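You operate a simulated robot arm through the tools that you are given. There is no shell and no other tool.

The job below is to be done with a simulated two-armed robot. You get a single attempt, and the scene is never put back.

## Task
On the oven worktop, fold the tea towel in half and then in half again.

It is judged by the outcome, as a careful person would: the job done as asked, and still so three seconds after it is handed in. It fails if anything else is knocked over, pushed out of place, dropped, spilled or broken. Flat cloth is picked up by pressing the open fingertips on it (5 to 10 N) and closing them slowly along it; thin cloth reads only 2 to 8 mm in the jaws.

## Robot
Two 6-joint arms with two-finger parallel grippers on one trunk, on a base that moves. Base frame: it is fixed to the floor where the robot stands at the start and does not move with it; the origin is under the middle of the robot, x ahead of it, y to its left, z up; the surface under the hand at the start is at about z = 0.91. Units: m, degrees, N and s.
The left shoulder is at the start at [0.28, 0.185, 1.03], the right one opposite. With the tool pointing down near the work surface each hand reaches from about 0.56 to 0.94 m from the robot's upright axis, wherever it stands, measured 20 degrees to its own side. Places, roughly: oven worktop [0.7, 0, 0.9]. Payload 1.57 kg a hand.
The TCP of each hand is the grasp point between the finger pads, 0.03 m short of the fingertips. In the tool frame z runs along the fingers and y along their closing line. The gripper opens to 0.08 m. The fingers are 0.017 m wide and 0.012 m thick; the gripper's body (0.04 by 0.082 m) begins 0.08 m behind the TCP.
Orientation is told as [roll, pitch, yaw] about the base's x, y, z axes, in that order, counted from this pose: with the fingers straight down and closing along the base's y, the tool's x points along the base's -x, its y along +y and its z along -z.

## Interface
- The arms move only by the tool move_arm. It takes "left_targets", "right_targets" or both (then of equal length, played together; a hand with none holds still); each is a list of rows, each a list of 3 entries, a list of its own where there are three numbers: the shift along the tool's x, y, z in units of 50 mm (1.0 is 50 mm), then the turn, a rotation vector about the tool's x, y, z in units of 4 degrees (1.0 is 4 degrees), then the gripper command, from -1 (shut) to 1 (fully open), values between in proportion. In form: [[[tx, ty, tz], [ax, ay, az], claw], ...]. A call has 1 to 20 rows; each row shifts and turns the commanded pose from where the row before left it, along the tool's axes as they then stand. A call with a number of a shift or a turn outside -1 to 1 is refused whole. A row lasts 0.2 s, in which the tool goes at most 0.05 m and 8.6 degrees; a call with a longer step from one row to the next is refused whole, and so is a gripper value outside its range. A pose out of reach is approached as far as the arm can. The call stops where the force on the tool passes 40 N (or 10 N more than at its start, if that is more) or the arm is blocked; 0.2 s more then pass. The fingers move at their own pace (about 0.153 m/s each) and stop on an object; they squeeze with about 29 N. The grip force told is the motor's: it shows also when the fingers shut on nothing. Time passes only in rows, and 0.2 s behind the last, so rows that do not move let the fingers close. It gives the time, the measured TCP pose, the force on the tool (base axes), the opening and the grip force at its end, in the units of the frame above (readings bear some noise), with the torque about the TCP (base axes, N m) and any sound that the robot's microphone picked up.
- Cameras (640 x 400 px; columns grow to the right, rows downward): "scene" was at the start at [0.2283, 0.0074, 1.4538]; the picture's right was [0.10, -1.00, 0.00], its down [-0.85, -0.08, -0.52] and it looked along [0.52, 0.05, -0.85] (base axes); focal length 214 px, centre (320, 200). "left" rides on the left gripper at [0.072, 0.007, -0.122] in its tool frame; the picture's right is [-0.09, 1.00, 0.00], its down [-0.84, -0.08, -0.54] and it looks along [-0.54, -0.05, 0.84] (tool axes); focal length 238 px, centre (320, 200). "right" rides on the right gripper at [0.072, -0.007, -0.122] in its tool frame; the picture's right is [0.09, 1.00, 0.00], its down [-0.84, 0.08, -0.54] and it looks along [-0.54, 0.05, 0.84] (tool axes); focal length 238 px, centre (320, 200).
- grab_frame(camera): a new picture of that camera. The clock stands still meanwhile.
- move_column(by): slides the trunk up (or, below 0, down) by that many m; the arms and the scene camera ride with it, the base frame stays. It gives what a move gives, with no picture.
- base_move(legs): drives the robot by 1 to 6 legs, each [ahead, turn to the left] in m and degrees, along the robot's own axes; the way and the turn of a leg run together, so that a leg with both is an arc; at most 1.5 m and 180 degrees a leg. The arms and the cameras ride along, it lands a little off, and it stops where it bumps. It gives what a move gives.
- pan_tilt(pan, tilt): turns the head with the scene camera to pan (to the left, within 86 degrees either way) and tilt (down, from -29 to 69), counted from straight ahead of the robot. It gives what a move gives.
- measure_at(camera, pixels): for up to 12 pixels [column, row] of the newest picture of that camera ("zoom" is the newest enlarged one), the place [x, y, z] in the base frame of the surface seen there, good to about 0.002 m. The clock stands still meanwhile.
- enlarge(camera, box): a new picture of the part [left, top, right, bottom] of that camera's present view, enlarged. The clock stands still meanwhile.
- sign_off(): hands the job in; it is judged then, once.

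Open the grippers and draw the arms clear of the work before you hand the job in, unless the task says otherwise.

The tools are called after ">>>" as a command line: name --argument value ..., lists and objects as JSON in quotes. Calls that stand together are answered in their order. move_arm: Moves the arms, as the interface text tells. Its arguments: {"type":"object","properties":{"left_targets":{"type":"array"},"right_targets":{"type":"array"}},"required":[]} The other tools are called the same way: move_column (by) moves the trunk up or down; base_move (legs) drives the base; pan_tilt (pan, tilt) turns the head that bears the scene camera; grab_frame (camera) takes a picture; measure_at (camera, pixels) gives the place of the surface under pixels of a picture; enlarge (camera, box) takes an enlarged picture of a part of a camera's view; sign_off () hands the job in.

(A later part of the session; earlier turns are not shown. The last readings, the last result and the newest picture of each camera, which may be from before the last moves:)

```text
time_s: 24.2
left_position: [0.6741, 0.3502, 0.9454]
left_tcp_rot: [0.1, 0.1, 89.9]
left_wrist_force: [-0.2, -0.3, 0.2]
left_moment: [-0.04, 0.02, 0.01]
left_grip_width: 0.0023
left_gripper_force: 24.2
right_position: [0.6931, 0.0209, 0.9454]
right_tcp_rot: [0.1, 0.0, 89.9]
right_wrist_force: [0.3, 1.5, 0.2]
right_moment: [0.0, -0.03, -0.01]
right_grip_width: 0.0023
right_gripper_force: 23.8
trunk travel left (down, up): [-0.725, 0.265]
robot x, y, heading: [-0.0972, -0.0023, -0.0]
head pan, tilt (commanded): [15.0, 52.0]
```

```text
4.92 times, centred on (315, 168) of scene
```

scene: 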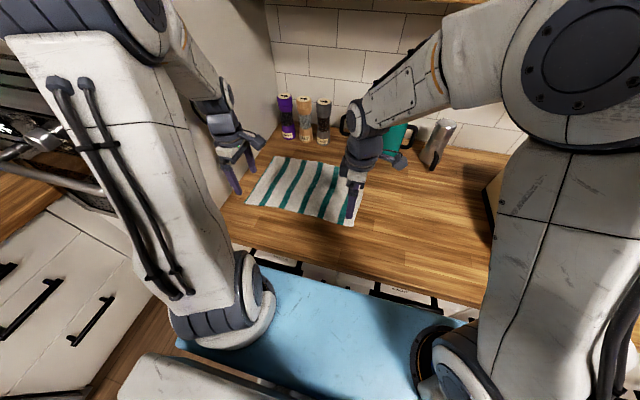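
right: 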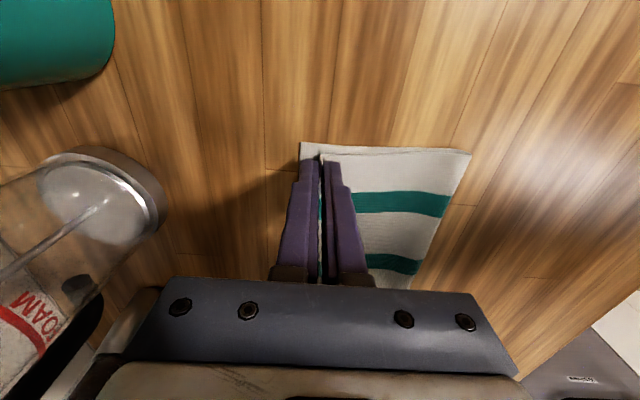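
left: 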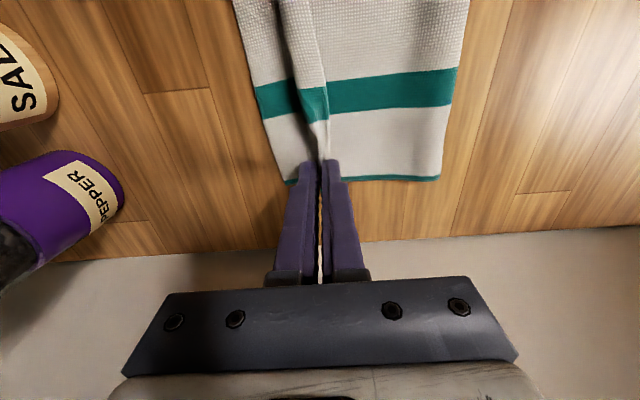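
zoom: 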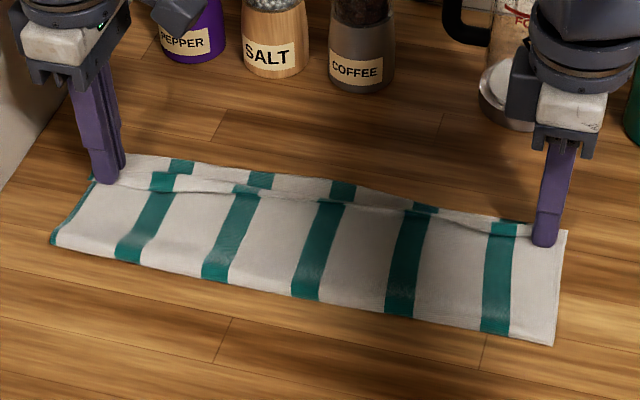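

The edge stays about 1.5–2 cm short mid-way while the lips are held. I open both grippers slowly to 3 cm at this height and look at how the lips fall.

>>> move_arm --left_targets '[[[0, 0, 0], [0, 0, 0], -0.8], [[0, 0, 0], [0, 0, 0], -0.6], [[0, 0, 0], [0, 0, 0], -0.4], [[0, 0, 0], [0, 0, 0], -0.25]]' --right_targets '[[[0, 0, 0], [0, 0, 0], -0.8], [[0, 0, 0], [0, 0, 0], -0.6], [[0, 0, 0], [0, 0, 0], -0.4], [[0, 0, 0], [0, 0, 0], -0.25]]'

>>> grab_frame --camera "left"

>>> grab_frame --camera "right"

>>> enlarge --camera "scene" --box '[250, 135, 380, 200]'

```text
time_s: 25.2
left_position: [0.675, 0.3496, 0.9443]
left_tcp_rot: [0.0, 0.1, 89.8]
left_wrist_force: [-0.6, 0.0, -0.5]
left_moment: [0.0, -0.01, 0.0]
left_grip_width: 0.0297
left_gripper_force: 0.0
right_position: [0.6924, 0.021, 0.9469]
right_tcp_rot: [-0.1, 0.0, 90.0]
right_wrist_force: [-0.5, 0.6, 0.1]
right_moment: [-0.01, 0.01, -0.03]
right_grip_width: 0.0299
right_gripper_force: 0.1
trunk travel left (down, up): [-0.725, 0.265]
robot x, y, heading: [-0.1023, -0.0019, 0.3]
head pan, tilt (commanded): [15.0, 52.0]
```

```text
taken
```

left: 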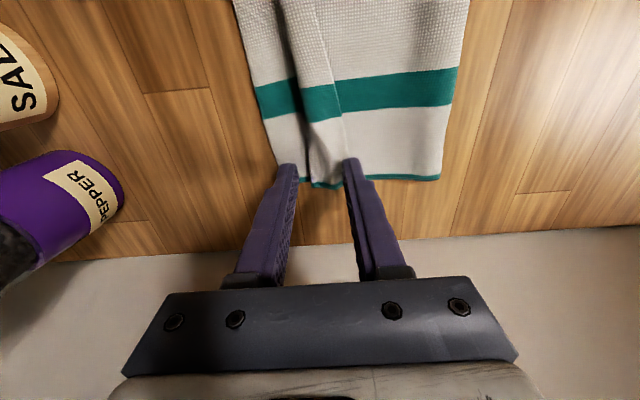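

```text
taken
```

right: 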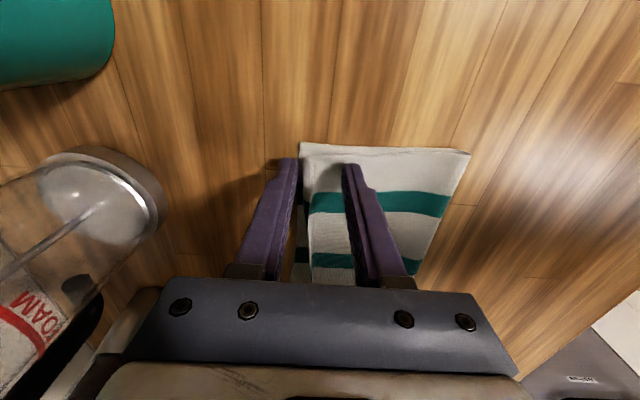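

```text
4.92 times, centred on (315, 168) of scene
```

zoom: 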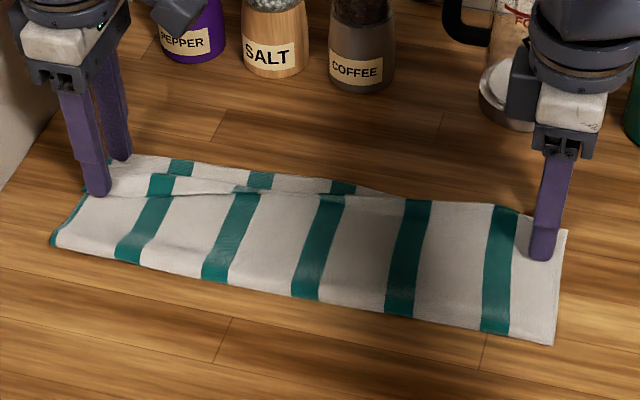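

The right half unfolded onto the far edge well; the left lip is still partly bent. I raise both hands 8 cm straight up (opening a little more) and inspect.

>>> move_arm --left_targets '[[[0, 0, -0.2], [0, 0, 0], -0.1], [[0, 0, -0.4], [0, 0, 0], 0], [[0, 0, -0.5], [0, 0, 0], 0], [[0, 0, -0.6], [0, 0, 0], 0]]' --right_targets '[[[0, 0, -0.2], [0, 0, 0], -0.1], [[0, 0, -0.4], [0, 0, 0], 0], [[0, 0, -0.5], [0, 0, 0], 0], [[0, 0, -0.6], [0, 0, 0], 0]]'

>>> grab_frame --camera "left"

>>> grab_frame --camera "right"

>>> enlarge --camera "scene" --box '[250, 135, 380, 200]'

```text
time_s: 26.2
left_position: [0.675, 0.349, 1.0299]
left_tcp_rot: [0.0, 0.1, 89.9]
left_wrist_force: [-0.4, -0.2, -0.5]
left_moment: [0.05, 0.03, 0.0]
left_grip_width: 0.0401
left_gripper_force: 0.1
right_position: [0.6953, 0.0198, 1.0326]
right_tcp_rot: [0.0, 0.0, 89.9]
right_wrist_force: [0.9, -0.2, 0.2]
right_moment: [0.01, 0.0, -0.02]
right_grip_width: 0.0404
right_gripper_force: 0.0
trunk travel left (down, up): [-0.725, 0.265]
robot x, y, heading: [-0.1002, 0.0012, -0.0]
head pan, tilt (commanded): [15.0, 52.0]
```

```text
taken
```

left: 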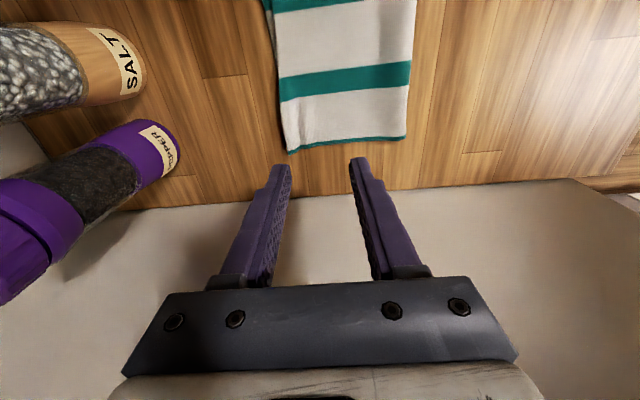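

```text
taken
```

right: 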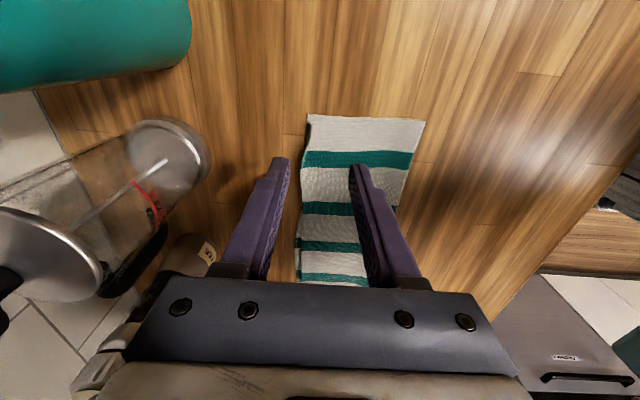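

```text
4.92 times, centred on (315, 168) of scene
```

zoom: 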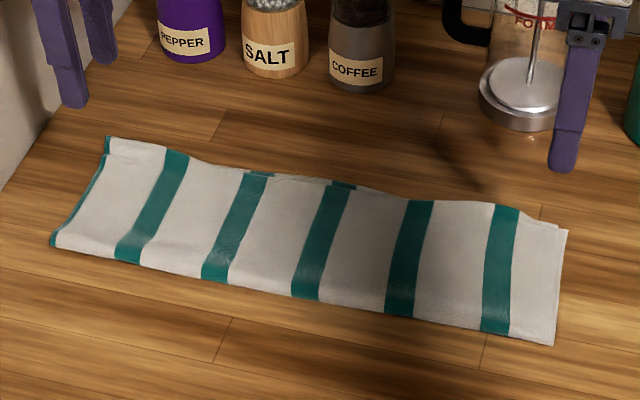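

The first fold is neat: edges nearly coincide. Now I move the right hand off to the right, and turn the left hand back to 0° yaw (closing along y) above the left short edge.

>>> move_arm --left_targets '[[[0, 0.25, -0.2], [0, 0, 1], 0], [[0, 0.25, -0.2], [0, 0, 1], 0], [[0, 0, 0], [0, 0, 1], 0], [[0, 0, 0], [0, 0, 1], 0], [[0, 0, 0], [0, 0, 1], 0], [[0, 0, 0], [0, 0, 1], 0], [[0, 0, 0], [0, 0, 1], 0], [[0, 0, 0], [0, 0, 1], 0], [[0, 0, 0], [0, 0, 1], 0], [[0, 0, 0], [0, 0, 1], 0], [[0, 0, 0], [0, 0, 1], 0], [[0, 0, 0], [0, 0, 1], 0], [[0, 0, 0], [0, 0, 1], 0], [[0, 0, 0], [0, 0, 1], 0], [[0, 0, 0], [0, 0, 1], 0], [[0, 0, 0], [0, 0, 1], 0], [[0, 0, 0], [0, 0, 1], 0], [[0, 0, 0], [0, 0, 1], 0], [[0, 0, 0], [0, 0, 1], 0], [[0, 0, 0], [0, 0, 1], 0]]' --right_targets '[[[0.2, 0.2, -0.2], [0, 0, 0], 0], [[0.4, 0.2, -0.2], [0, 0, 0], 0], [[0.4, 0.2, 0], [0, 0, 0], 0], [[0.4, 0.2, 0], [0, 0, 0], 0], [[0.4, 0.2, 0], [0, 0, 0], 0], [[0.4, 0.2, 0], [0, 0, 0], 0], [[0.4, 0.2, 0], [0, 0, 0], 0], [[0.4, 0.2, 0], [0, 0, 0], 0], [[0.4, 0, 0], [0, 0, 0], 0], [[0.4, 0, 0], [0, 0, 0], 0], [[0, 0, 0], [0, 0, 0], 0], [[0, 0, 0], [0, 0, 0], 0], [[0, 0, 0], [0, 0, 0], 0], [[0, 0, 0], [0, 0, 0], 0], [[0, 0, 0], [0, 0, 0], 0], [[0, 0, 0], [0, 0, 0], 0], [[0, 0, 0], [0, 0, 0], 0], [[0, 0, 0], [0, 0, 0], 0], [[0, 0, 0], [0, 0, 0], 0], [[0, 0, 0], [0, 0, 0], 0]]'

```text
time_s: 30.4
left_position: [0.6485, 0.3506, 1.0506]
left_tcp_rot: [0.1, 0.0, 9.9]
left_wrist_force: [0.0, -0.6, 0.6]
left_moment: [-0.01, 0.0, 0.0]
left_grip_width: 0.0398
left_gripper_force: 0.1
right_position: [0.6155, -0.1698, 1.0506]
right_tcp_rot: [0.0, 0.0, 89.9]
right_wrist_force: [-0.6, -1.0, -0.8]
right_moment: [0.0, -0.02, -0.03]
right_grip_width: 0.0399
right_gripper_force: 0.1
trunk travel left (down, up): [-0.725, 0.265]
robot x, y, heading: [-0.1023, -0.0038, 0.4]
head pan, tilt (commanded): [15.0, 52.0]
```

The left hand is at 10° yaw; I finish the turn to 0° and take new pictures of the folded towel.

>>> move_arm --left_targets '[[[0, 0, 0], [0, 0, 1], 0], [[0, 0, 0], [0, 0, 1], 0], [[0, 0, 0], [0, 0, 0.45], 0]]'

>>> grab_frame --camera "left"

>>> enlarge --camera "scene" --box '[240, 130, 390, 210]'

```text
time_s: 31.2
left_position: [0.6485, 0.3517, 1.0512]
left_tcp_rot: [0.1, 0.0, 0.1]
left_wrist_force: [-0.3, 0.3, 1.3]
left_moment: [0.0, 0.03, 0.01]
left_grip_width: 0.0398
left_gripper_force: 0.1
right_position: [0.6148, -0.1679, 1.0504]
right_tcp_rot: [0.0, 0.0, 89.8]
right_wrist_force: [-0.1, -0.2, -0.8]
right_moment: [0.02, -0.01, 0.02]
right_grip_width: 0.0398
right_gripper_force: 0.0
trunk travel left (down, up): [-0.725, 0.265]
robot x, y, heading: [-0.098, -0.0019, 0.1]
head pan, tilt (commanded): [15.0, 52.0]
```

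```text
taken
```

left: 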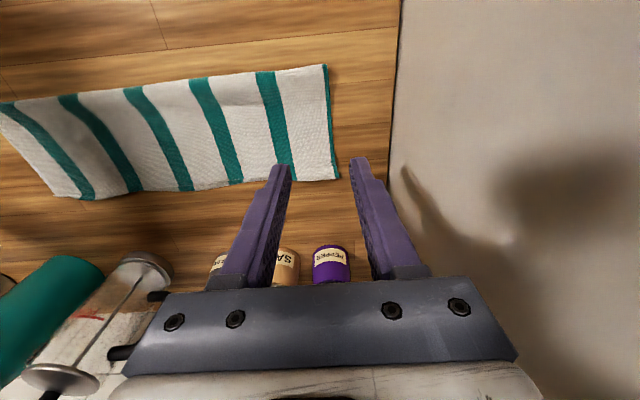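

```text
4.27 times, centred on (315, 170) of scene
```

zoom: 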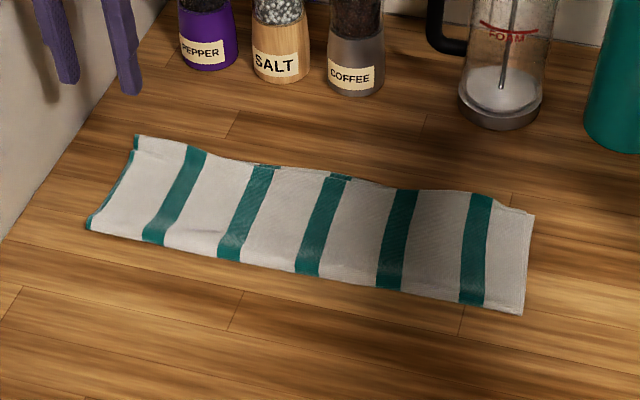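

The left wrist view shows the left short edge from (325,65) to (338,179). I measure the outline of the folded strip.

>>> measure_at --camera "left" --pixels '[[323, 67], [327, 95], [330, 125], [333, 150], [336, 177], [290, 180], [235, 184], [190, 190], [80, 198], [240, 75], [130, 88], [6, 104]]'

>>> measure_at --camera "zoom" --pixels '[[138, 138], [90, 228], [115, 185], [522, 312], [532, 215], [526, 265], [300, 175], [290, 268], [300, 215], [130, 190], [512, 212]]'

```text
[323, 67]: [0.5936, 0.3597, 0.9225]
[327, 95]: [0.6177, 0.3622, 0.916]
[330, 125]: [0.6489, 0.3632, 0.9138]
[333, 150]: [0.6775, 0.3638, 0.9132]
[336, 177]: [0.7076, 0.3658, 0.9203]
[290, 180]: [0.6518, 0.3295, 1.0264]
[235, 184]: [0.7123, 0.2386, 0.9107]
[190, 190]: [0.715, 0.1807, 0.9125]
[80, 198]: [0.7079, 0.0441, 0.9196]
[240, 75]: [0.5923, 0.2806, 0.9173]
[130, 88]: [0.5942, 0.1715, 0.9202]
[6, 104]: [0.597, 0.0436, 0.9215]
```

```text
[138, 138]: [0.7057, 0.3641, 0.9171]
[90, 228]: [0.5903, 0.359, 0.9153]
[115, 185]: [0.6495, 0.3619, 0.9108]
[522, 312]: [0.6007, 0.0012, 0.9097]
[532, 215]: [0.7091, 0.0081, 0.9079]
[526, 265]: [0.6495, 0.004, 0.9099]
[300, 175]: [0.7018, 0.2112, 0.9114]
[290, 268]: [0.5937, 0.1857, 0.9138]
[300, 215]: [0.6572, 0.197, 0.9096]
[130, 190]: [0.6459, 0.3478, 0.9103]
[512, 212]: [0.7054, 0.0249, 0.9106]
```

The strip spans x 0.592–0.708, y 0.004–0.363. I lower the left hand at (0.650, 0.350) with 3.5 cm opening, the outer finger just beyond the left edge, stopping above contact.

>>> move_arm --left_targets '[[[-0.03, -0.04, 0.4], [0, 0, 0], -0.125], [[0, 0, 0.5], [0, 0, 0], -0.125], [[0, 0, 0.5], [0, 0, 0], -0.125], [[0, 0, 0.4], [0, 0, 0], -0.125], [[0, 0, 0.2], [0, 0, 0], -0.125]]'

>>> grab_frame --camera "left"

>>> enlarge --camera "scene" --box '[240, 130, 390, 210]'

```text
time_s: 32.4
left_position: [0.6507, 0.3491, 0.95]
left_tcp_rot: [0.1, -0.1, 0.2]
left_wrist_force: [-0.2, -0.2, -0.2]
left_moment: [-0.02, -0.01, -0.01]
left_grip_width: 0.0351
left_gripper_force: 0.2
right_position: [0.6142, -0.1673, 1.0516]
right_tcp_rot: [0.0, 0.1, 90.0]
right_wrist_force: [-0.2, 0.1, -0.4]
right_moment: [0.0, -0.02, -0.01]
right_grip_width: 0.0402
right_gripper_force: 0.0
trunk travel left (down, up): [-0.725, 0.265]
robot x, y, heading: [-0.0995, 0.0023, -0.0]
head pan, tilt (commanded): [15.0, 52.0]
```

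```text
taken
```

left: 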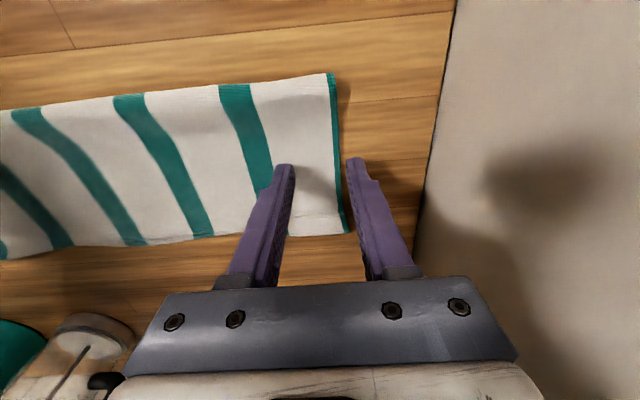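

```text
4.27 times, centred on (315, 170) of scene
```

zoom: 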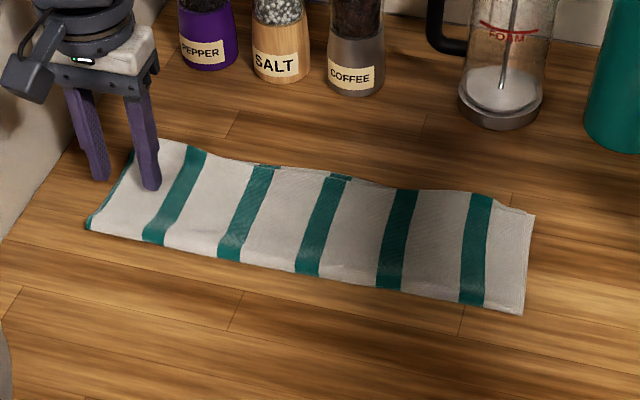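

The outer finger is just beyond the teal border and the inner finger over the cloth. I lower 8 mm in small steps and read the force.

>>> move_arm --left_targets '[[[0, 0, 0.05], [0, 0, 0], -0.125], [[0, 0, 0.05], [0, 0, 0], -0.125], [[0, 0, 0.04], [0, 0, 0], -0.125], [[0, 0, 0.02], [0, 0, 0], -0.125], [[0, 0, 0], [0, 0, 0], -0.125]]'

```text
time_s: 33.6
left_position: [0.6508, 0.3491, 0.9416]
left_tcp_rot: [0.0, 0.0, 0.1]
left_wrist_force: [-1.4, -0.4, 3.6]
left_moment: [-0.1, 0.04, -0.06]
left_grip_width: 0.0352
left_gripper_force: 0.0
right_position: [0.6146, -0.1694, 1.0515]
right_tcp_rot: [0.0, 0.0, 89.9]
right_wrist_force: [0.2, 0.0, -0.4]
right_moment: [-0.01, 0.04, 0.0]
right_grip_width: 0.0402
right_gripper_force: 0.2
trunk travel left (down, up): [-0.725, 0.265]
robot x, y, heading: [-0.0986, 0.0024, -0.2]
head pan, tilt (commanded): [15.0, 52.0]
```

The moment shows only the inner finger is touching (on the double cloth). I tilt the hand about 4° so the outer finger reaches the wood and catches both layers, then lower again.

>>> move_arm --left_targets '[[[0, 0, -0.06], [0, 0, 0], -0.125], [[0, 0.04, 0], [1, 0, 0], -0.125], [[0, 0, 0.03], [0, 0, 0], -0.125], [[0, 0, 0.03], [0, 0, 0], -0.125], [[0, 0, 0], [0, 0, 0], -0.125]]'

>>> grab_frame --camera "left"

```text
time_s: 34.8
left_position: [0.65, 0.3508, 0.9417]
left_tcp_rot: [-3.9, 0.0, 0.1]
left_wrist_force: [0.6, 0.0, 0.5]
left_moment: [0.0, 0.03, -0.03]
left_grip_width: 0.035
left_gripper_force: 0.1
right_position: [0.6151, -0.1688, 1.0503]
right_tcp_rot: [0.1, 0.0, 89.9]
right_wrist_force: [0.3, 0.2, -0.2]
right_moment: [0.01, 0.03, 0.01]
right_grip_width: 0.0401
right_gripper_force: 0.0
trunk travel left (down, up): [-0.725, 0.265]
robot x, y, heading: [-0.0995, -0.0006, 0.2]
head pan, tilt (commanded): [15.0, 52.0]
```

```text
taken
```

left: 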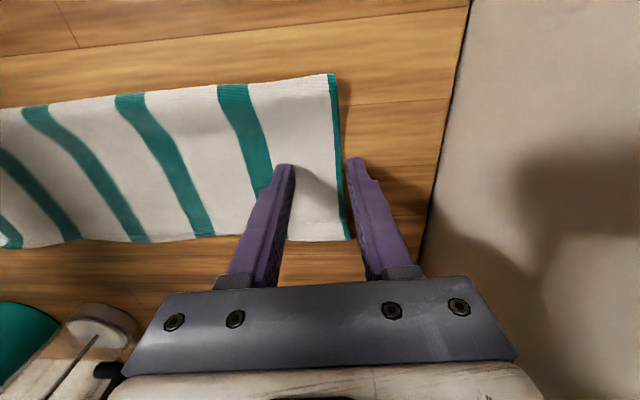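

Tilted 4°, no contact yet. I lower by 1.6 mm in two small steps and read force and moment.

>>> move_arm --left_targets '[[[0, 0, 0.016], [0, 0, 0], -0.125], [[0, 0, 0.016], [0, 0, 0], -0.125], [[0, 0, 0], [0, 0, 0], -0.125]]'

```text
time_s: 35.6
left_position: [0.6499, 0.3522, 0.9424]
left_tcp_rot: [-3.9, -0.1, 0.0]
left_wrist_force: [-4.2, -0.3, 12.0]
left_moment: [0.3, 0.16, 0.12]
left_grip_width: 0.0343
left_gripper_force: 0.1
right_position: [0.6144, -0.1695, 1.0516]
right_tcp_rot: [0.1, 0.0, 90.0]
right_wrist_force: [0.6, 0.1, 0.1]
right_moment: [-0.01, -0.02, 0.02]
right_grip_width: 0.04
right_gripper_force: 0.0
trunk travel left (down, up): [-0.725, 0.265]
robot x, y, heading: [-0.0969, -0.0008, -0.0]
head pan, tilt (commanded): [15.0, 52.0]
```

Now it is the outer finger that carries the load on the wood (12 N, moment +0.3). I tilt back by 2° so both fingertips share it.

>>> move_arm --left_targets '[[[0, 0, 0], [-0.5, 0, 0], -0.125], [[0, 0, 0], [0, 0, 0], -0.125]]'

```text
time_s: 36.2
left_position: [0.6502, 0.3502, 0.9401]
left_tcp_rot: [-1.9, -0.2, 0.1]
left_wrist_force: [-1.3, 0.4, 11.1]
left_moment: [-0.22, 0.03, -0.01]
left_grip_width: 0.035
left_gripper_force: 0.1
right_position: [0.6142, -0.1689, 1.0503]
right_tcp_rot: [0.0, 0.0, 89.9]
right_wrist_force: [-0.6, 0.5, 0.2]
right_moment: [0.02, 0.07, 0.01]
right_grip_width: 0.0402
right_gripper_force: 0.1
trunk travel left (down, up): [-0.725, 0.265]
robot x, y, heading: [-0.1005, -0.0012, 0.2]
head pan, tilt (commanded): [15.0, 52.0]
```

Now mostly the inner finger (moment −0.22). I tilt +0.8° to share the load and begin closing slowly.

>>> move_arm --left_targets '[[[0, 0, 0], [0.2, 0, 0], -0.125], [[0, 0, 0], [0, 0, 0], -0.18], [[0, 0, 0], [0, 0, 0], -0.24], [[0, 0, 0], [0, 0, 0], -0.3], [[0, 0, 0], [0, 0, 0], -0.36]]'

>>> grab_frame --camera "left"

```text
time_s: 37.4
left_position: [0.6514, 0.3494, 0.9415]
left_tcp_rot: [-2.8, 0.0, 0.1]
left_wrist_force: [-0.9, -0.6, 14.2]
left_moment: [-0.04, 0.02, 0.01]
left_grip_width: 0.0222
left_gripper_force: 0.1
right_position: [0.6142, -0.1691, 1.0508]
right_tcp_rot: [0.0, 0.0, 89.9]
right_wrist_force: [-0.3, -0.5, 0.3]
right_moment: [0.01, -0.02, -0.03]
right_grip_width: 0.0401
right_gripper_force: 0.0
trunk travel left (down, up): [-0.725, 0.265]
robot x, y, heading: [-0.0998, -0.0004, -0.1]
head pan, tilt (commanded): [15.0, 52.0]
```

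```text
taken
```

left: 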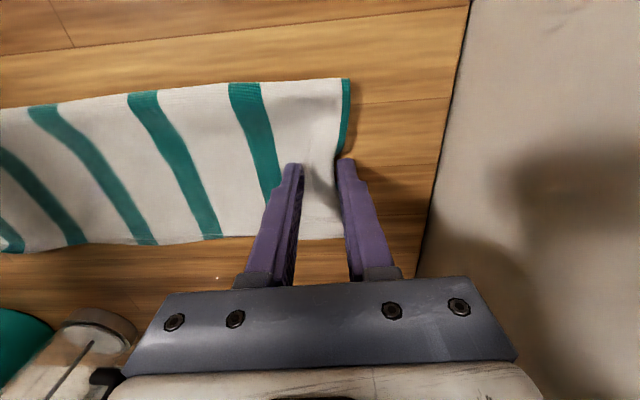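

Balanced now (14 N, moment ~0), and the edge is being pushed inwards with the cloth rising between the fingers. I zoom in to see whether both layers buckle.

>>> enlarge --camera "left" --box '[240, 60, 400, 260]'

>>> enlarge --camera "scene" --box '[245, 130, 315, 185]'

```text
2.00 times, centred on (320, 160) of left
```

zoom: 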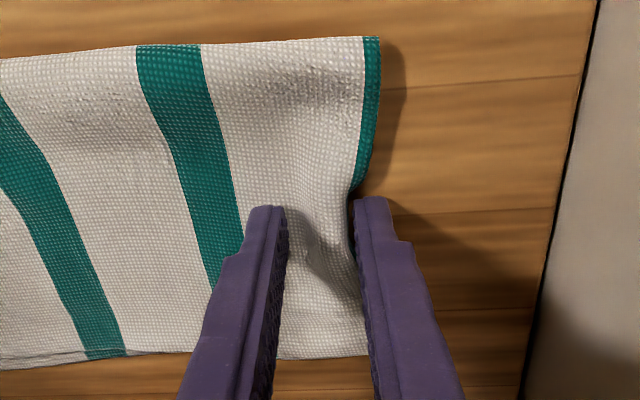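

```text
7.27 times, centred on (280, 158) of scene
```

zoom: 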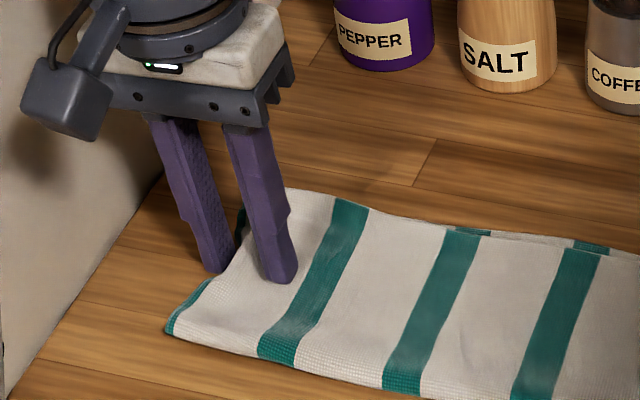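

The outer finger pushes the whole edge inward with no layer left behind outside it. I keep closing slowly to the end.

>>> move_arm --left_targets '[[[0, 0, 0], [0, 0, 0], -0.42], [[0, 0, 0], [0, 0, 0], -0.48], [[0, 0, 0], [0, 0, 0], -0.54], [[0, 0, 0], [0, 0, 0], -0.6], [[0, 0, 0], [0, 0, 0], -0.66], [[0, 0, 0], [0, 0, 0], -0.72], [[0, 0, 0], [0, 0, 0], -0.78], [[0, 0, 0], [0, 0, 0], -0.84], [[0, 0, 0], [0, 0, 0], -0.9], [[0, 0, 0], [0, 0, 0], -0.96], [[0, 0, 0], [0, 0, 0], -1], [[0, 0, 0], [0, 0, 0], -1], [[0, 0, 0], [0, 0, 0], -1]]'

>>> enlarge --camera "left" --box '[240, 60, 400, 260]'

>>> enlarge --camera "scene" --box '[245, 130, 315, 185]'

```text
time_s: 40.2
left_position: [0.6493, 0.3502, 0.9427]
left_tcp_rot: [-2.7, -0.1, 0.1]
left_wrist_force: [0.7, 3.1, 19.6]
left_moment: [0.01, 0.05, -0.02]
left_grip_width: 0.0042
left_gripper_force: 24.9
right_position: [0.6147, -0.1682, 1.05]
right_tcp_rot: [0.0, 0.0, 89.9]
right_wrist_force: [0.0, -0.1, 0.5]
right_moment: [-0.03, 0.02, 0.02]
right_grip_width: 0.0401
right_gripper_force: 0.0
trunk travel left (down, up): [-0.725, 0.265]
robot x, y, heading: [-0.0987, -0.0023, 0.1]
head pan, tilt (commanded): [15.0, 52.0]
```

```text
2.00 times, centred on (320, 160) of left
```

zoom: 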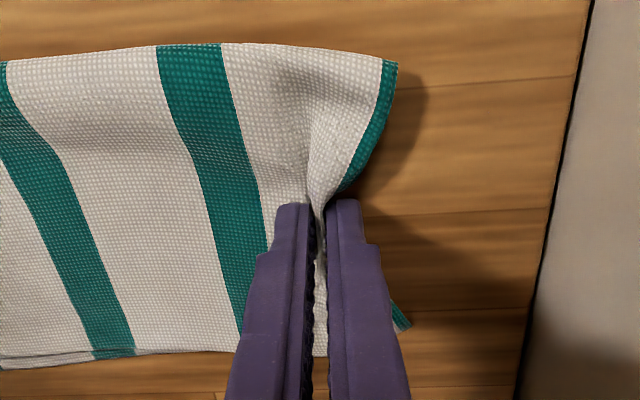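

```text
7.27 times, centred on (280, 158) of scene
```

zoom: 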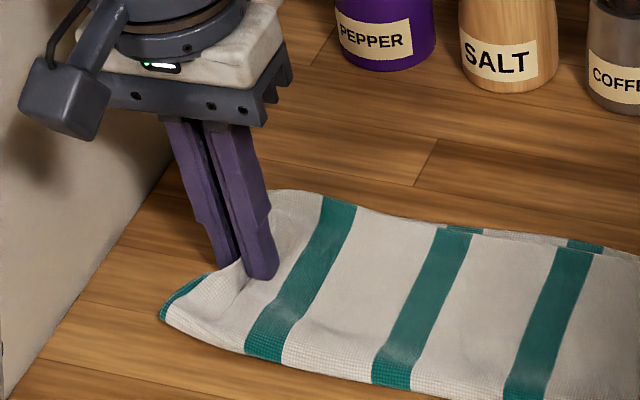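

Grip reads 4.2 mm, about twice the earlier 2.2 mm, so both layers are held. I lift 3 cm while shifting slightly inward, and move the right hand back out of the way.

>>> move_arm --left_targets '[[[0, 0, -0.1], [0, 0, 0], -1], [[0, -0.02, -0.15], [0, 0, 0], -1], [[0, -0.04, -0.2], [-0.3, 0, 0], -1], [[0, -0.06, -0.2], [-0.4, 0, 0], -1], [[0, 0, 0], [0, 0, 0], -1], [[0, 0, 0], [0, 0, 0], -1], [[0, 0, 0], [0, 0, 0], -1], [[0, 0, 0], [0, 0, 0], -1]]' --right_targets '[[[0.2, 0.41, -0.25], [0, 0, 0], 0], [[0.2, 0.41, -0.25], [0, 0, 0], 0], [[0.2, 0.41, -0.25], [0, 0, 0], 0], [[0.2, 0.41, -0.25], [0, 0, 0], 0], [[0.2, 0.41, -0.25], [0, 0, 0], 0], [[0.2, 0.41, -0.25], [0, 0, 0], 0], [[0.2, 0.41, -0.25], [0, 0, 0], 0], [[0.2, 0.41, -0.25], [0, 0, 0], 0]]'

>>> grab_frame --camera "left"

>>> enlarge --camera "scene" --box '[240, 120, 400, 220]'

```text
time_s: 42.0
left_position: [0.6516, 0.3455, 0.9731]
left_tcp_rot: [0.0, 0.0, 0.2]
left_wrist_force: [-0.5, 1.0, -0.8]
left_moment: [-0.03, 0.0, 0.04]
left_grip_width: 0.0034
left_gripper_force: 24.6
right_position: [0.4489, -0.2478, 1.1515]
right_tcp_rot: [0.0, 0.0, 90.0]
right_wrist_force: [-0.3, -0.4, -0.2]
right_moment: [-0.01, 0.0, 0.04]
right_grip_width: 0.0398
right_gripper_force: 0.3
trunk travel left (down, up): [-0.725, 0.265]
robot x, y, heading: [-0.0966, 0.0005, 0.2]
head pan, tilt (commanded): [15.0, 52.0]
```

```text
taken
```

left: 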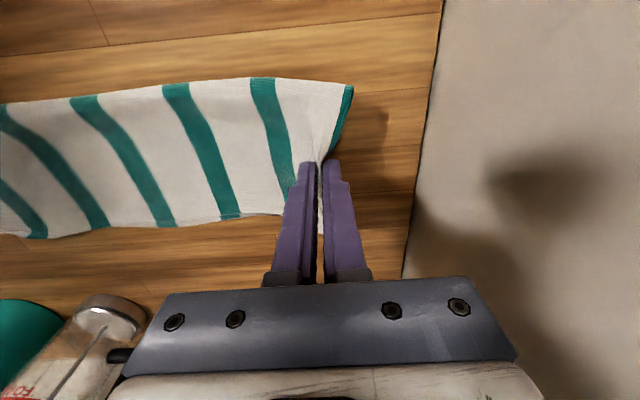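

```text
4.00 times, centred on (320, 170) of scene
```

zoom: 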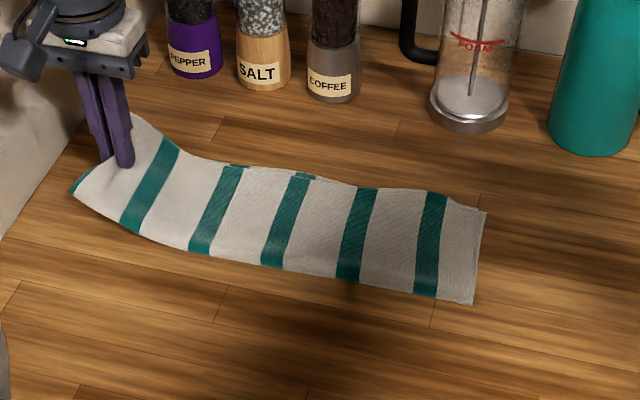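

Cloth rises with the hand; I zoom in on the left end to check that no layer stays on the table.

>>> enlarge --camera "scene" --box '[245, 140, 305, 185]'

>>> enlarge --camera "left" --box '[230, 60, 390, 260]'

```text
8.89 times, centred on (275, 162) of scene
```

zoom: 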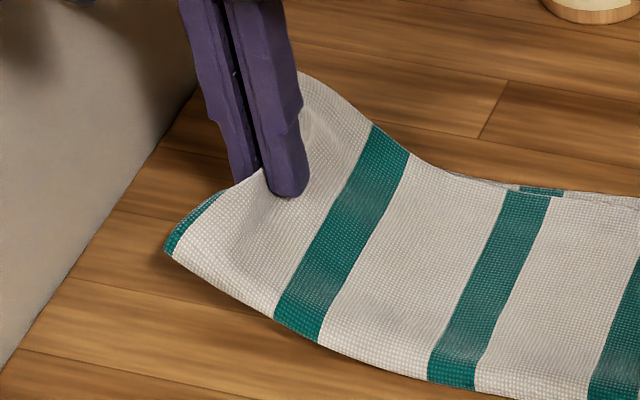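

```text
2.00 times, centred on (310, 160) of left
```

zoom: 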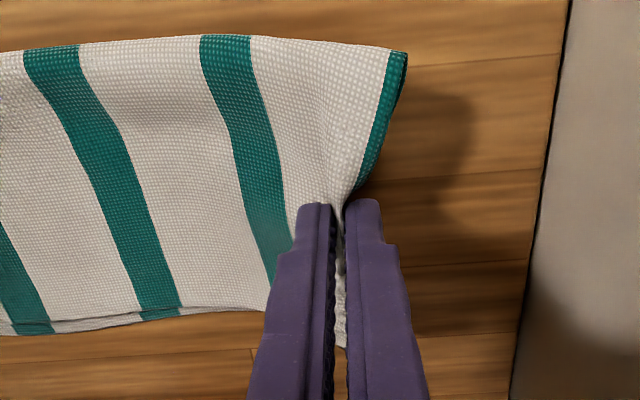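

Both layers are in the grip and clear of the table. I measure where the right end of the strip lies now to plan the fold line.

>>> enlarge --camera "scene" --box '[240, 120, 400, 220]'

>>> measure_at --camera "zoom" --pixels '[[485, 212], [478, 260], [470, 303], [440, 200], [300, 270], [300, 180], [75, 190], [140, 232], [400, 288], [235, 168], [300, 225]]'

```text
4.00 times, centred on (320, 170) of scene
```

zoom: 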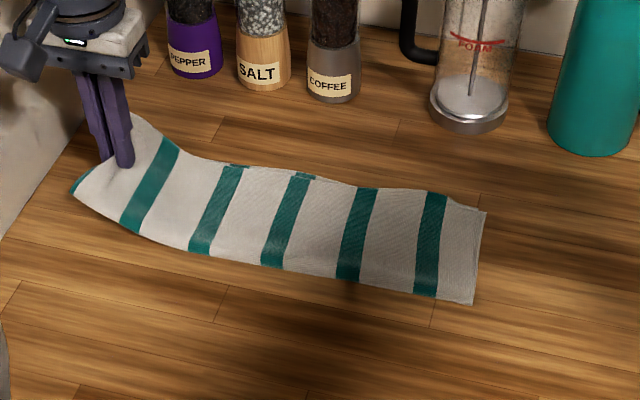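

```text
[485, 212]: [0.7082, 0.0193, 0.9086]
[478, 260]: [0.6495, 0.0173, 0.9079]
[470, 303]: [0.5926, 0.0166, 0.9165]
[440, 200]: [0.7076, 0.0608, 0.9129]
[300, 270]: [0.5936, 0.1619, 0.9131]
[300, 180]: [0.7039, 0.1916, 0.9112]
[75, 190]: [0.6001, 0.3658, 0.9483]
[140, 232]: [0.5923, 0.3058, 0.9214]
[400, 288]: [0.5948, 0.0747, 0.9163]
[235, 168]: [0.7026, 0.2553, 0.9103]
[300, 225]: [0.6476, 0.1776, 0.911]
```

The right end is at y≈0.0165, so the fold line is at y≈0.196 and the landing point at y≈0.042. I carry the left end over along an arc, first half now.

>>> move_arm --left_targets '[[[0, -0.129, -0.394], [0, 0, 0], -1], [[0, -0.185, -0.373], [0, 0, 0], -1], [[0, -0.237, -0.345], [0, 0, 0], -1], [[0, -0.285, -0.309], [0, 0, 0], -1], [[0, -0.327, -0.268], [0, 0, 0], -1], [[0, -0.362, -0.222], [0, 0, 0], -1], [[0, -0.391, -0.171], [0, 0, 0], -1], [[0, -0.412, -0.117], [0, 0, 0], -1], [[0, -0.425, -0.061], [0, 0, 0], -1], [[0, -0.43, -0.004], [0, 0, 0], -1]]'

>>> grab_frame --camera "left"

>>> enlarge --camera "scene" --box '[240, 110, 400, 210]'

```text
time_s: 44.2
left_position: [0.6522, 0.1864, 1.0861]
left_tcp_rot: [-0.1, 0.0, 0.1]
left_wrist_force: [-1.0, 0.1, -0.2]
left_moment: [0.0, -0.02, 0.01]
left_grip_width: 0.0033
left_gripper_force: 24.6
right_position: [0.4493, -0.2492, 1.1514]
right_tcp_rot: [0.0, 0.0, 89.9]
right_wrist_force: [0.0, 0.4, -0.2]
right_moment: [0.02, -0.02, -0.02]
right_grip_width: 0.0401
right_gripper_force: 0.0
trunk travel left (down, up): [-0.725, 0.265]
robot x, y, heading: [-0.0991, 0.0002, 0.2]
head pan, tilt (commanded): [15.0, 52.0]
```

```text
taken
```

left: 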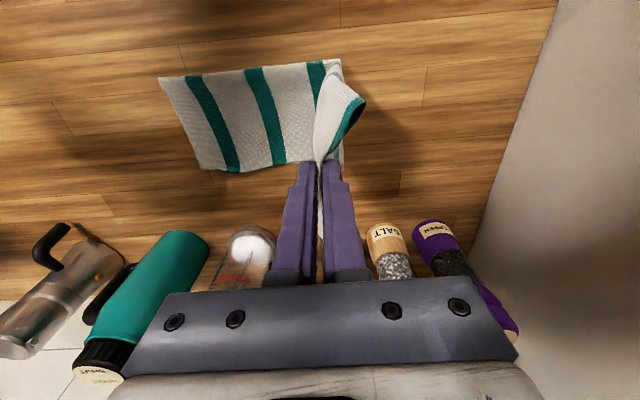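

```text
4.00 times, centred on (320, 160) of scene
```

zoom: 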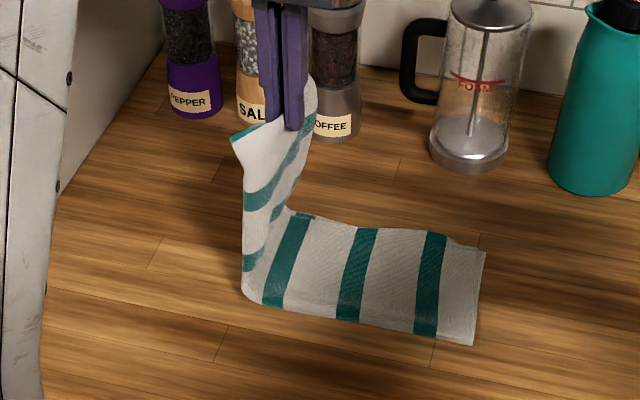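

The doubled end hangs cleanly from the hand above the fold line. I verify the right end is still where it was.

>>> measure_at --camera "zoom" --pixels '[[484, 252], [478, 300], [470, 343], [246, 290], [265, 303], [290, 215], [237, 142]]'

```text
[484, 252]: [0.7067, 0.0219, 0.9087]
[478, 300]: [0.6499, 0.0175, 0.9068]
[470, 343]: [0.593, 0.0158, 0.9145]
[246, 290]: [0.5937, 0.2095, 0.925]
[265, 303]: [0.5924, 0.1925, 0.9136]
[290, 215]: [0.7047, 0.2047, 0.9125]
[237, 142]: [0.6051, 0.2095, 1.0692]
```

The right end has not moved. I complete the arc down to about 1.4 cm above landing.

>>> move_arm --left_targets '[[[0, -0.426, 0.054], [0, 0, 0], -1], [[0, -0.414, 0.11], [0, 0, 0], -1], [[0, -0.394, 0.165], [0, 0, 0], -1], [[0, -0.367, 0.216], [0, 0, 0], -1], [[0, -0.332, 0.263], [0, 0, 0], -1], [[0, -0.29, 0.305], [0, 0, 0], -1], [[0, -0.243, 0.34], [0, 0, 0], -1], [[0, -0.192, 0.369], [0, 0, 0], -1], [[0, -0.136, 0.392], [0, 0, 0], -1], [[0, -0.079, 0.3], [0, 0, 0], -1]]'

>>> grab_frame --camera "left"

>>> enlarge --camera "scene" --box '[260, 120, 400, 210]'

```text
time_s: 46.4
left_position: [0.6503, 0.0413, 0.9593]
left_tcp_rot: [0.0, 0.0, 0.2]
left_wrist_force: [0.4, -0.1, 0.2]
left_moment: [-0.02, 0.0, -0.02]
left_grip_width: 0.0034
left_gripper_force: 24.0
right_position: [0.4501, -0.2483, 1.1508]
right_tcp_rot: [-0.1, 0.0, 89.9]
right_wrist_force: [0.5, -0.1, 1.0]
right_moment: [-0.02, 0.01, -0.02]
right_grip_width: 0.04
right_gripper_force: 0.1
trunk travel left (down, up): [-0.725, 0.265]
robot x, y, heading: [-0.0976, -0.0034, -0.0]
head pan, tilt (commanded): [15.0, 52.0]
```

```text
taken
```

left: 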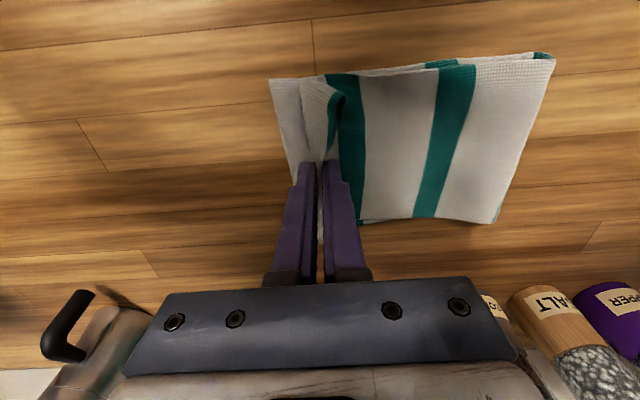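

```text
4.44 times, centred on (330, 165) of scene
```

zoom: 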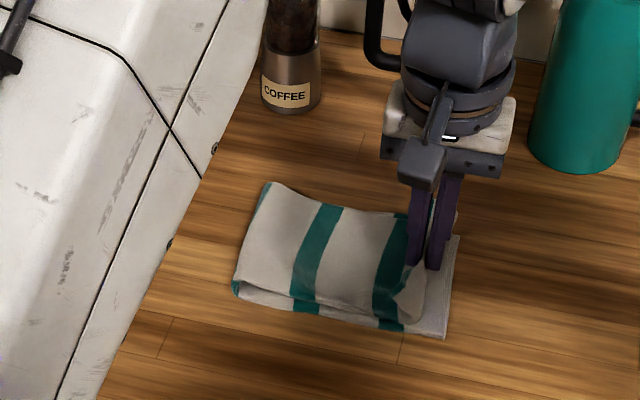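

The second fold is laid over with the lip still in the jaws near y≈0.041. I lower 1 cm with a slight further shift right, then open slowly.

>>> move_arm --left_targets '[[[0, -0.06, 0.07], [0, 0, 0], -1], [[0, -0.06, 0.07], [0, 0, 0], -1], [[0, 0, 0.06], [0, 0, 0], -1], [[0, 0, 0], [0, 0, 0], -1]]'

>>> grab_frame --camera "left"

```text
time_s: 47.4
left_position: [0.6508, 0.0358, 0.9512]
left_tcp_rot: [0.0, -0.1, 0.1]
left_wrist_force: [0.7, 0.9, 2.0]
left_moment: [-0.01, -0.02, 0.04]
left_grip_width: 0.0032
left_gripper_force: 24.3
right_position: [0.4496, -0.2492, 1.1506]
right_tcp_rot: [0.0, 0.1, 89.8]
right_wrist_force: [0.2, 0.3, 0.9]
right_moment: [0.01, -0.01, -0.05]
right_grip_width: 0.0403
right_gripper_force: 0.0
trunk travel left (down, up): [-0.725, 0.265]
robot x, y, heading: [-0.0961, -0.0001, 0.1]
head pan, tilt (commanded): [15.0, 52.0]
```

```text
taken
```

left: 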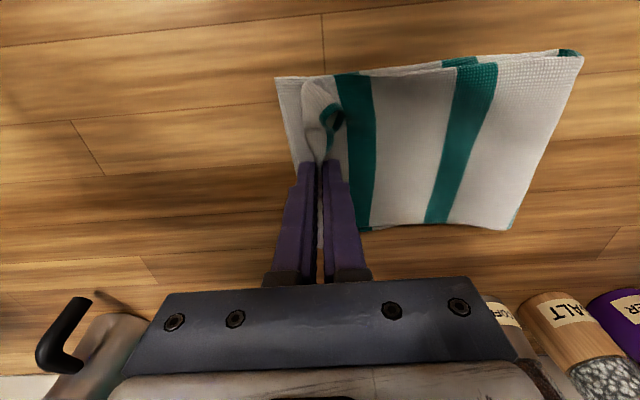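

The lip near (325,110) still curls back at the near corner; as before it should unfold on release. I open slowly to 3 cm.

>>> move_arm --left_targets '[[[0, 0, 0], [0, 0, 0], -0.85], [[0, 0, 0], [0, 0, 0], -0.7], [[0, 0, 0], [0, 0, 0], -0.5], [[0, 0, 0], [0, 0, 0], -0.35], [[0, 0, 0], [0, 0, 0], -0.25], [[0, 0, 0], [0, 0, 0], -0.25]]'

>>> grab_frame --camera "left"

>>> enlarge --camera "scene" --box '[290, 140, 370, 200]'

```text
time_s: 48.8
left_position: [0.6514, 0.0359, 0.951]
left_tcp_rot: [0.1, 0.0, 0.1]
left_wrist_force: [-0.3, 0.0, 0.7]
left_moment: [0.0, 0.02, 0.02]
left_grip_width: 0.0299
left_gripper_force: 0.1
right_position: [0.45, -0.2476, 1.1498]
right_tcp_rot: [0.0, 0.0, 89.9]
right_wrist_force: [0.2, -0.7, 0.2]
right_moment: [0.03, 0.01, 0.01]
right_grip_width: 0.0401
right_gripper_force: 0.0
trunk travel left (down, up): [-0.725, 0.265]
robot x, y, heading: [-0.098, 0.0024, 0.0]
head pan, tilt (commanded): [15.0, 52.0]
```

```text
taken
```

left: 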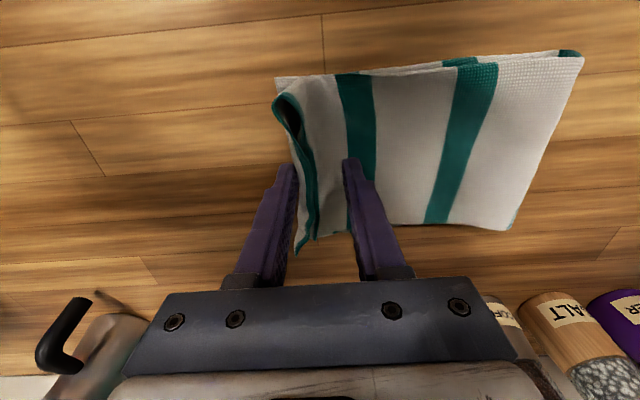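

```text
6.67 times, centred on (330, 170) of scene
```

zoom: 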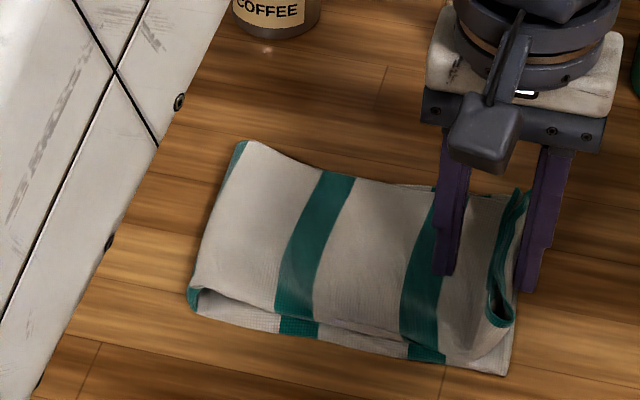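

The lip is unfolding against the outer finger. I open further to let it fall to the right, then raise the hand.

>>> move_arm --left_targets '[[[0, 0, 0], [0, 0, 0], 0], [[0, 0, 0], [0, 0, 0], 0.3], [[0, 0, 0], [0, 0, 0], 0.5], [[0, 0, -0.2], [0, 0, 0], 0.5], [[0, 0, -0.4], [0, 0, 0], 0.5], [[0, 0, -0.5], [0, 0, 0], 0.5], [[0, 0, -0.5], [0, 0, 0], 0.5]]'

>>> grab_frame --camera "left"

>>> enlarge --camera "scene" --box '[290, 140, 370, 200]'

```text
time_s: 50.4
left_position: [0.6525, 0.0354, 1.0307]
left_tcp_rot: [0.1, 0.0, 0.1]
left_wrist_force: [0.2, 0.1, -0.2]
left_moment: [-0.02, 0.0, -0.01]
left_grip_width: 0.0602
left_gripper_force: 0.1
right_position: [0.4489, -0.2486, 1.15]
right_tcp_rot: [0.1, 0.0, 89.9]
right_wrist_force: [-0.2, 0.9, -0.5]
right_moment: [0.01, -0.02, 0.0]
right_grip_width: 0.04
right_gripper_force: 0.1
trunk travel left (down, up): [-0.725, 0.265]
robot x, y, heading: [-0.1021, 0.0001, -0.2]
head pan, tilt (commanded): [15.0, 52.0]
```

```text
taken
```

left: 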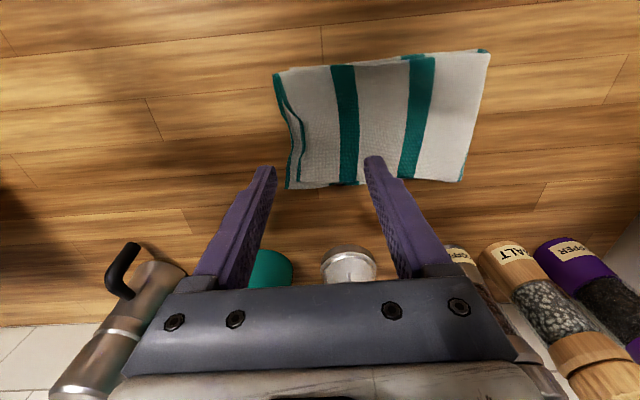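

```text
6.67 times, centred on (330, 170) of scene
```

zoom: 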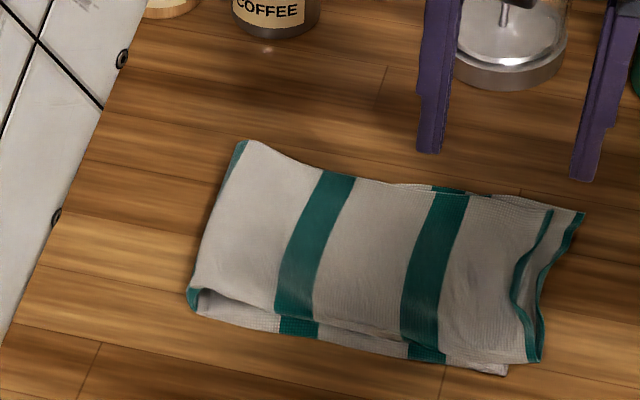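

The quarter fold is done, with the top edge slightly past the right end. I measure the outline to judge the alignment.

>>> measure_at --camera "zoom" --pixels '[[580, 215], [545, 270], [538, 358], [505, 371], [470, 362], [192, 300], [243, 145], [515, 285], [548, 215], [400, 250], [300, 345], [350, 290]]'

>>> enlarge --camera "left" --box '[240, 30, 520, 205]'

```text
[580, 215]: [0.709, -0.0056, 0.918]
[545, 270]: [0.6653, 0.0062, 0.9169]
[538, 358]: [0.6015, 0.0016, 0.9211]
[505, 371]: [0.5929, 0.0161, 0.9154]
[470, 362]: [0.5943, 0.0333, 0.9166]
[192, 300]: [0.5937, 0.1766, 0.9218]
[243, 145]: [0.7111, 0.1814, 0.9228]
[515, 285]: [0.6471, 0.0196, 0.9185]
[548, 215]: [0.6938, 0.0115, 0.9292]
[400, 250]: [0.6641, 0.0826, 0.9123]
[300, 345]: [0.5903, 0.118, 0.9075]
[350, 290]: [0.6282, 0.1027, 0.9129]
```

```text
2.29 times, centred on (380, 118) of left
```

zoom: 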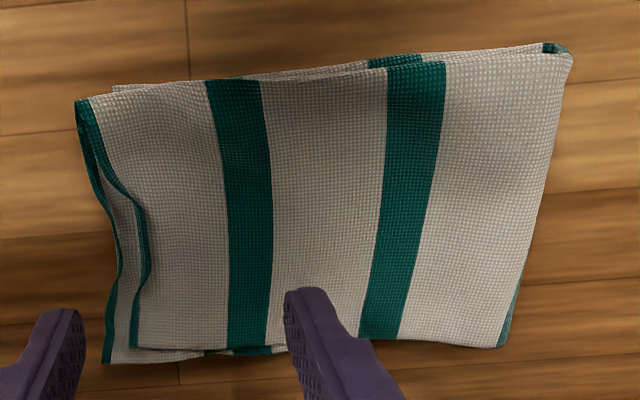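

The towel now covers x 0.592–0.711 and y −0.005–0.181, about a quarter of its original 0.23 × 0.36, with edges within 1–2 cm. I open both grippers and draw the arms clear, then inspect once more.

>>> move_arm --left_targets '[[[0, 0, -0.5], [0, 0, 0], 0.5], [[0.2, 0.2, -0.5], [0, 0, 0], 0.7], [[0.4, 0.4, -0.4], [0, 0, 0], 1], [[0.4, 0.4, -0.4], [0, 0, 0], 1], [[0.4, 0.4, -0.4], [0, 0, 0], 1], [[0.4, 0.4, -0.4], [0, 0, 0], 1], [[0.4, 0.4, -0.4], [0, 0, 0], 1], [[0.4, 0.4, -0.4], [0, 0, 0], 1], [[0.4, 0.4, 0], [0, 0, 0], 1], [[0.4, 0.4, 0], [0, 0, 0], 1]]' --right_targets '[[[0, 0, 0], [0, 0, 0], 1], [[0, 0, 0], [0, 0, 0], 1], [[0, 0, 0], [0, 0, 0], 1], [[0, 0, 0], [0, 0, 0], 1], [[0, 0, 0], [0, 0, 0], 1], [[0, 0, 0], [0, 0, 0], 1], [[0, 0, 0], [0, 0, 0], 1], [[0, 0, 0], [0, 0, 0], 1], [[0, 0, 0], [0, 0, 0], 1], [[0, 0, 0], [0, 0, 0], 1]]'

>>> grab_frame --camera "scene"

>>> enlarge --camera "scene" --box '[280, 130, 380, 200]'

```text
time_s: 52.6
left_position: [0.4793, 0.2081, 1.2029]
left_tcp_rot: [-0.1, 0.0, 0.1]
left_wrist_force: [-0.4, 1.1, 0.2]
left_moment: [-0.01, 0.01, 0.02]
left_grip_width: 0.0798
left_gripper_force: 0.0
right_position: [0.4483, -0.2498, 1.1508]
right_tcp_rot: [-0.1, -0.1, 89.8]
right_wrist_force: [-0.3, 0.3, 0.1]
right_moment: [-0.02, -0.01, 0.02]
right_grip_width: 0.0798
right_gripper_force: 0.1
trunk travel left (down, up): [-0.725, 0.265]
robot x, y, heading: [-0.0989, 0.0041, 0.1]
head pan, tilt (commanded): [15.0, 52.0]
```

```text
taken
```

scene: 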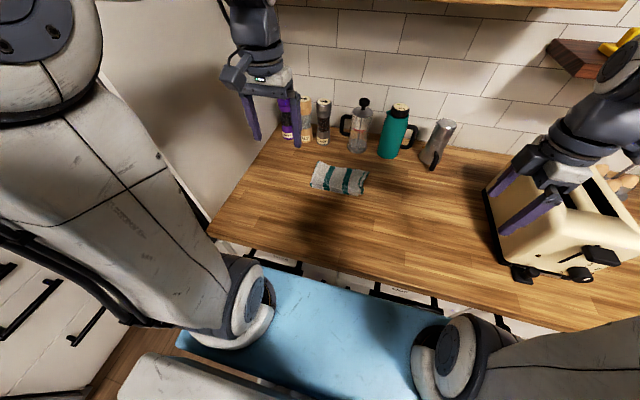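

```text
5.71 times, centred on (330, 165) of scene
```

zoom: 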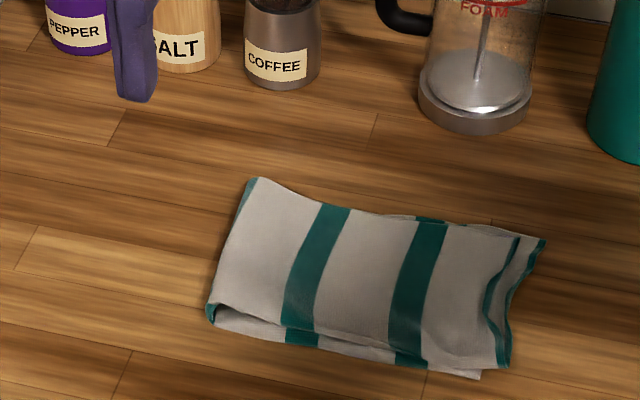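

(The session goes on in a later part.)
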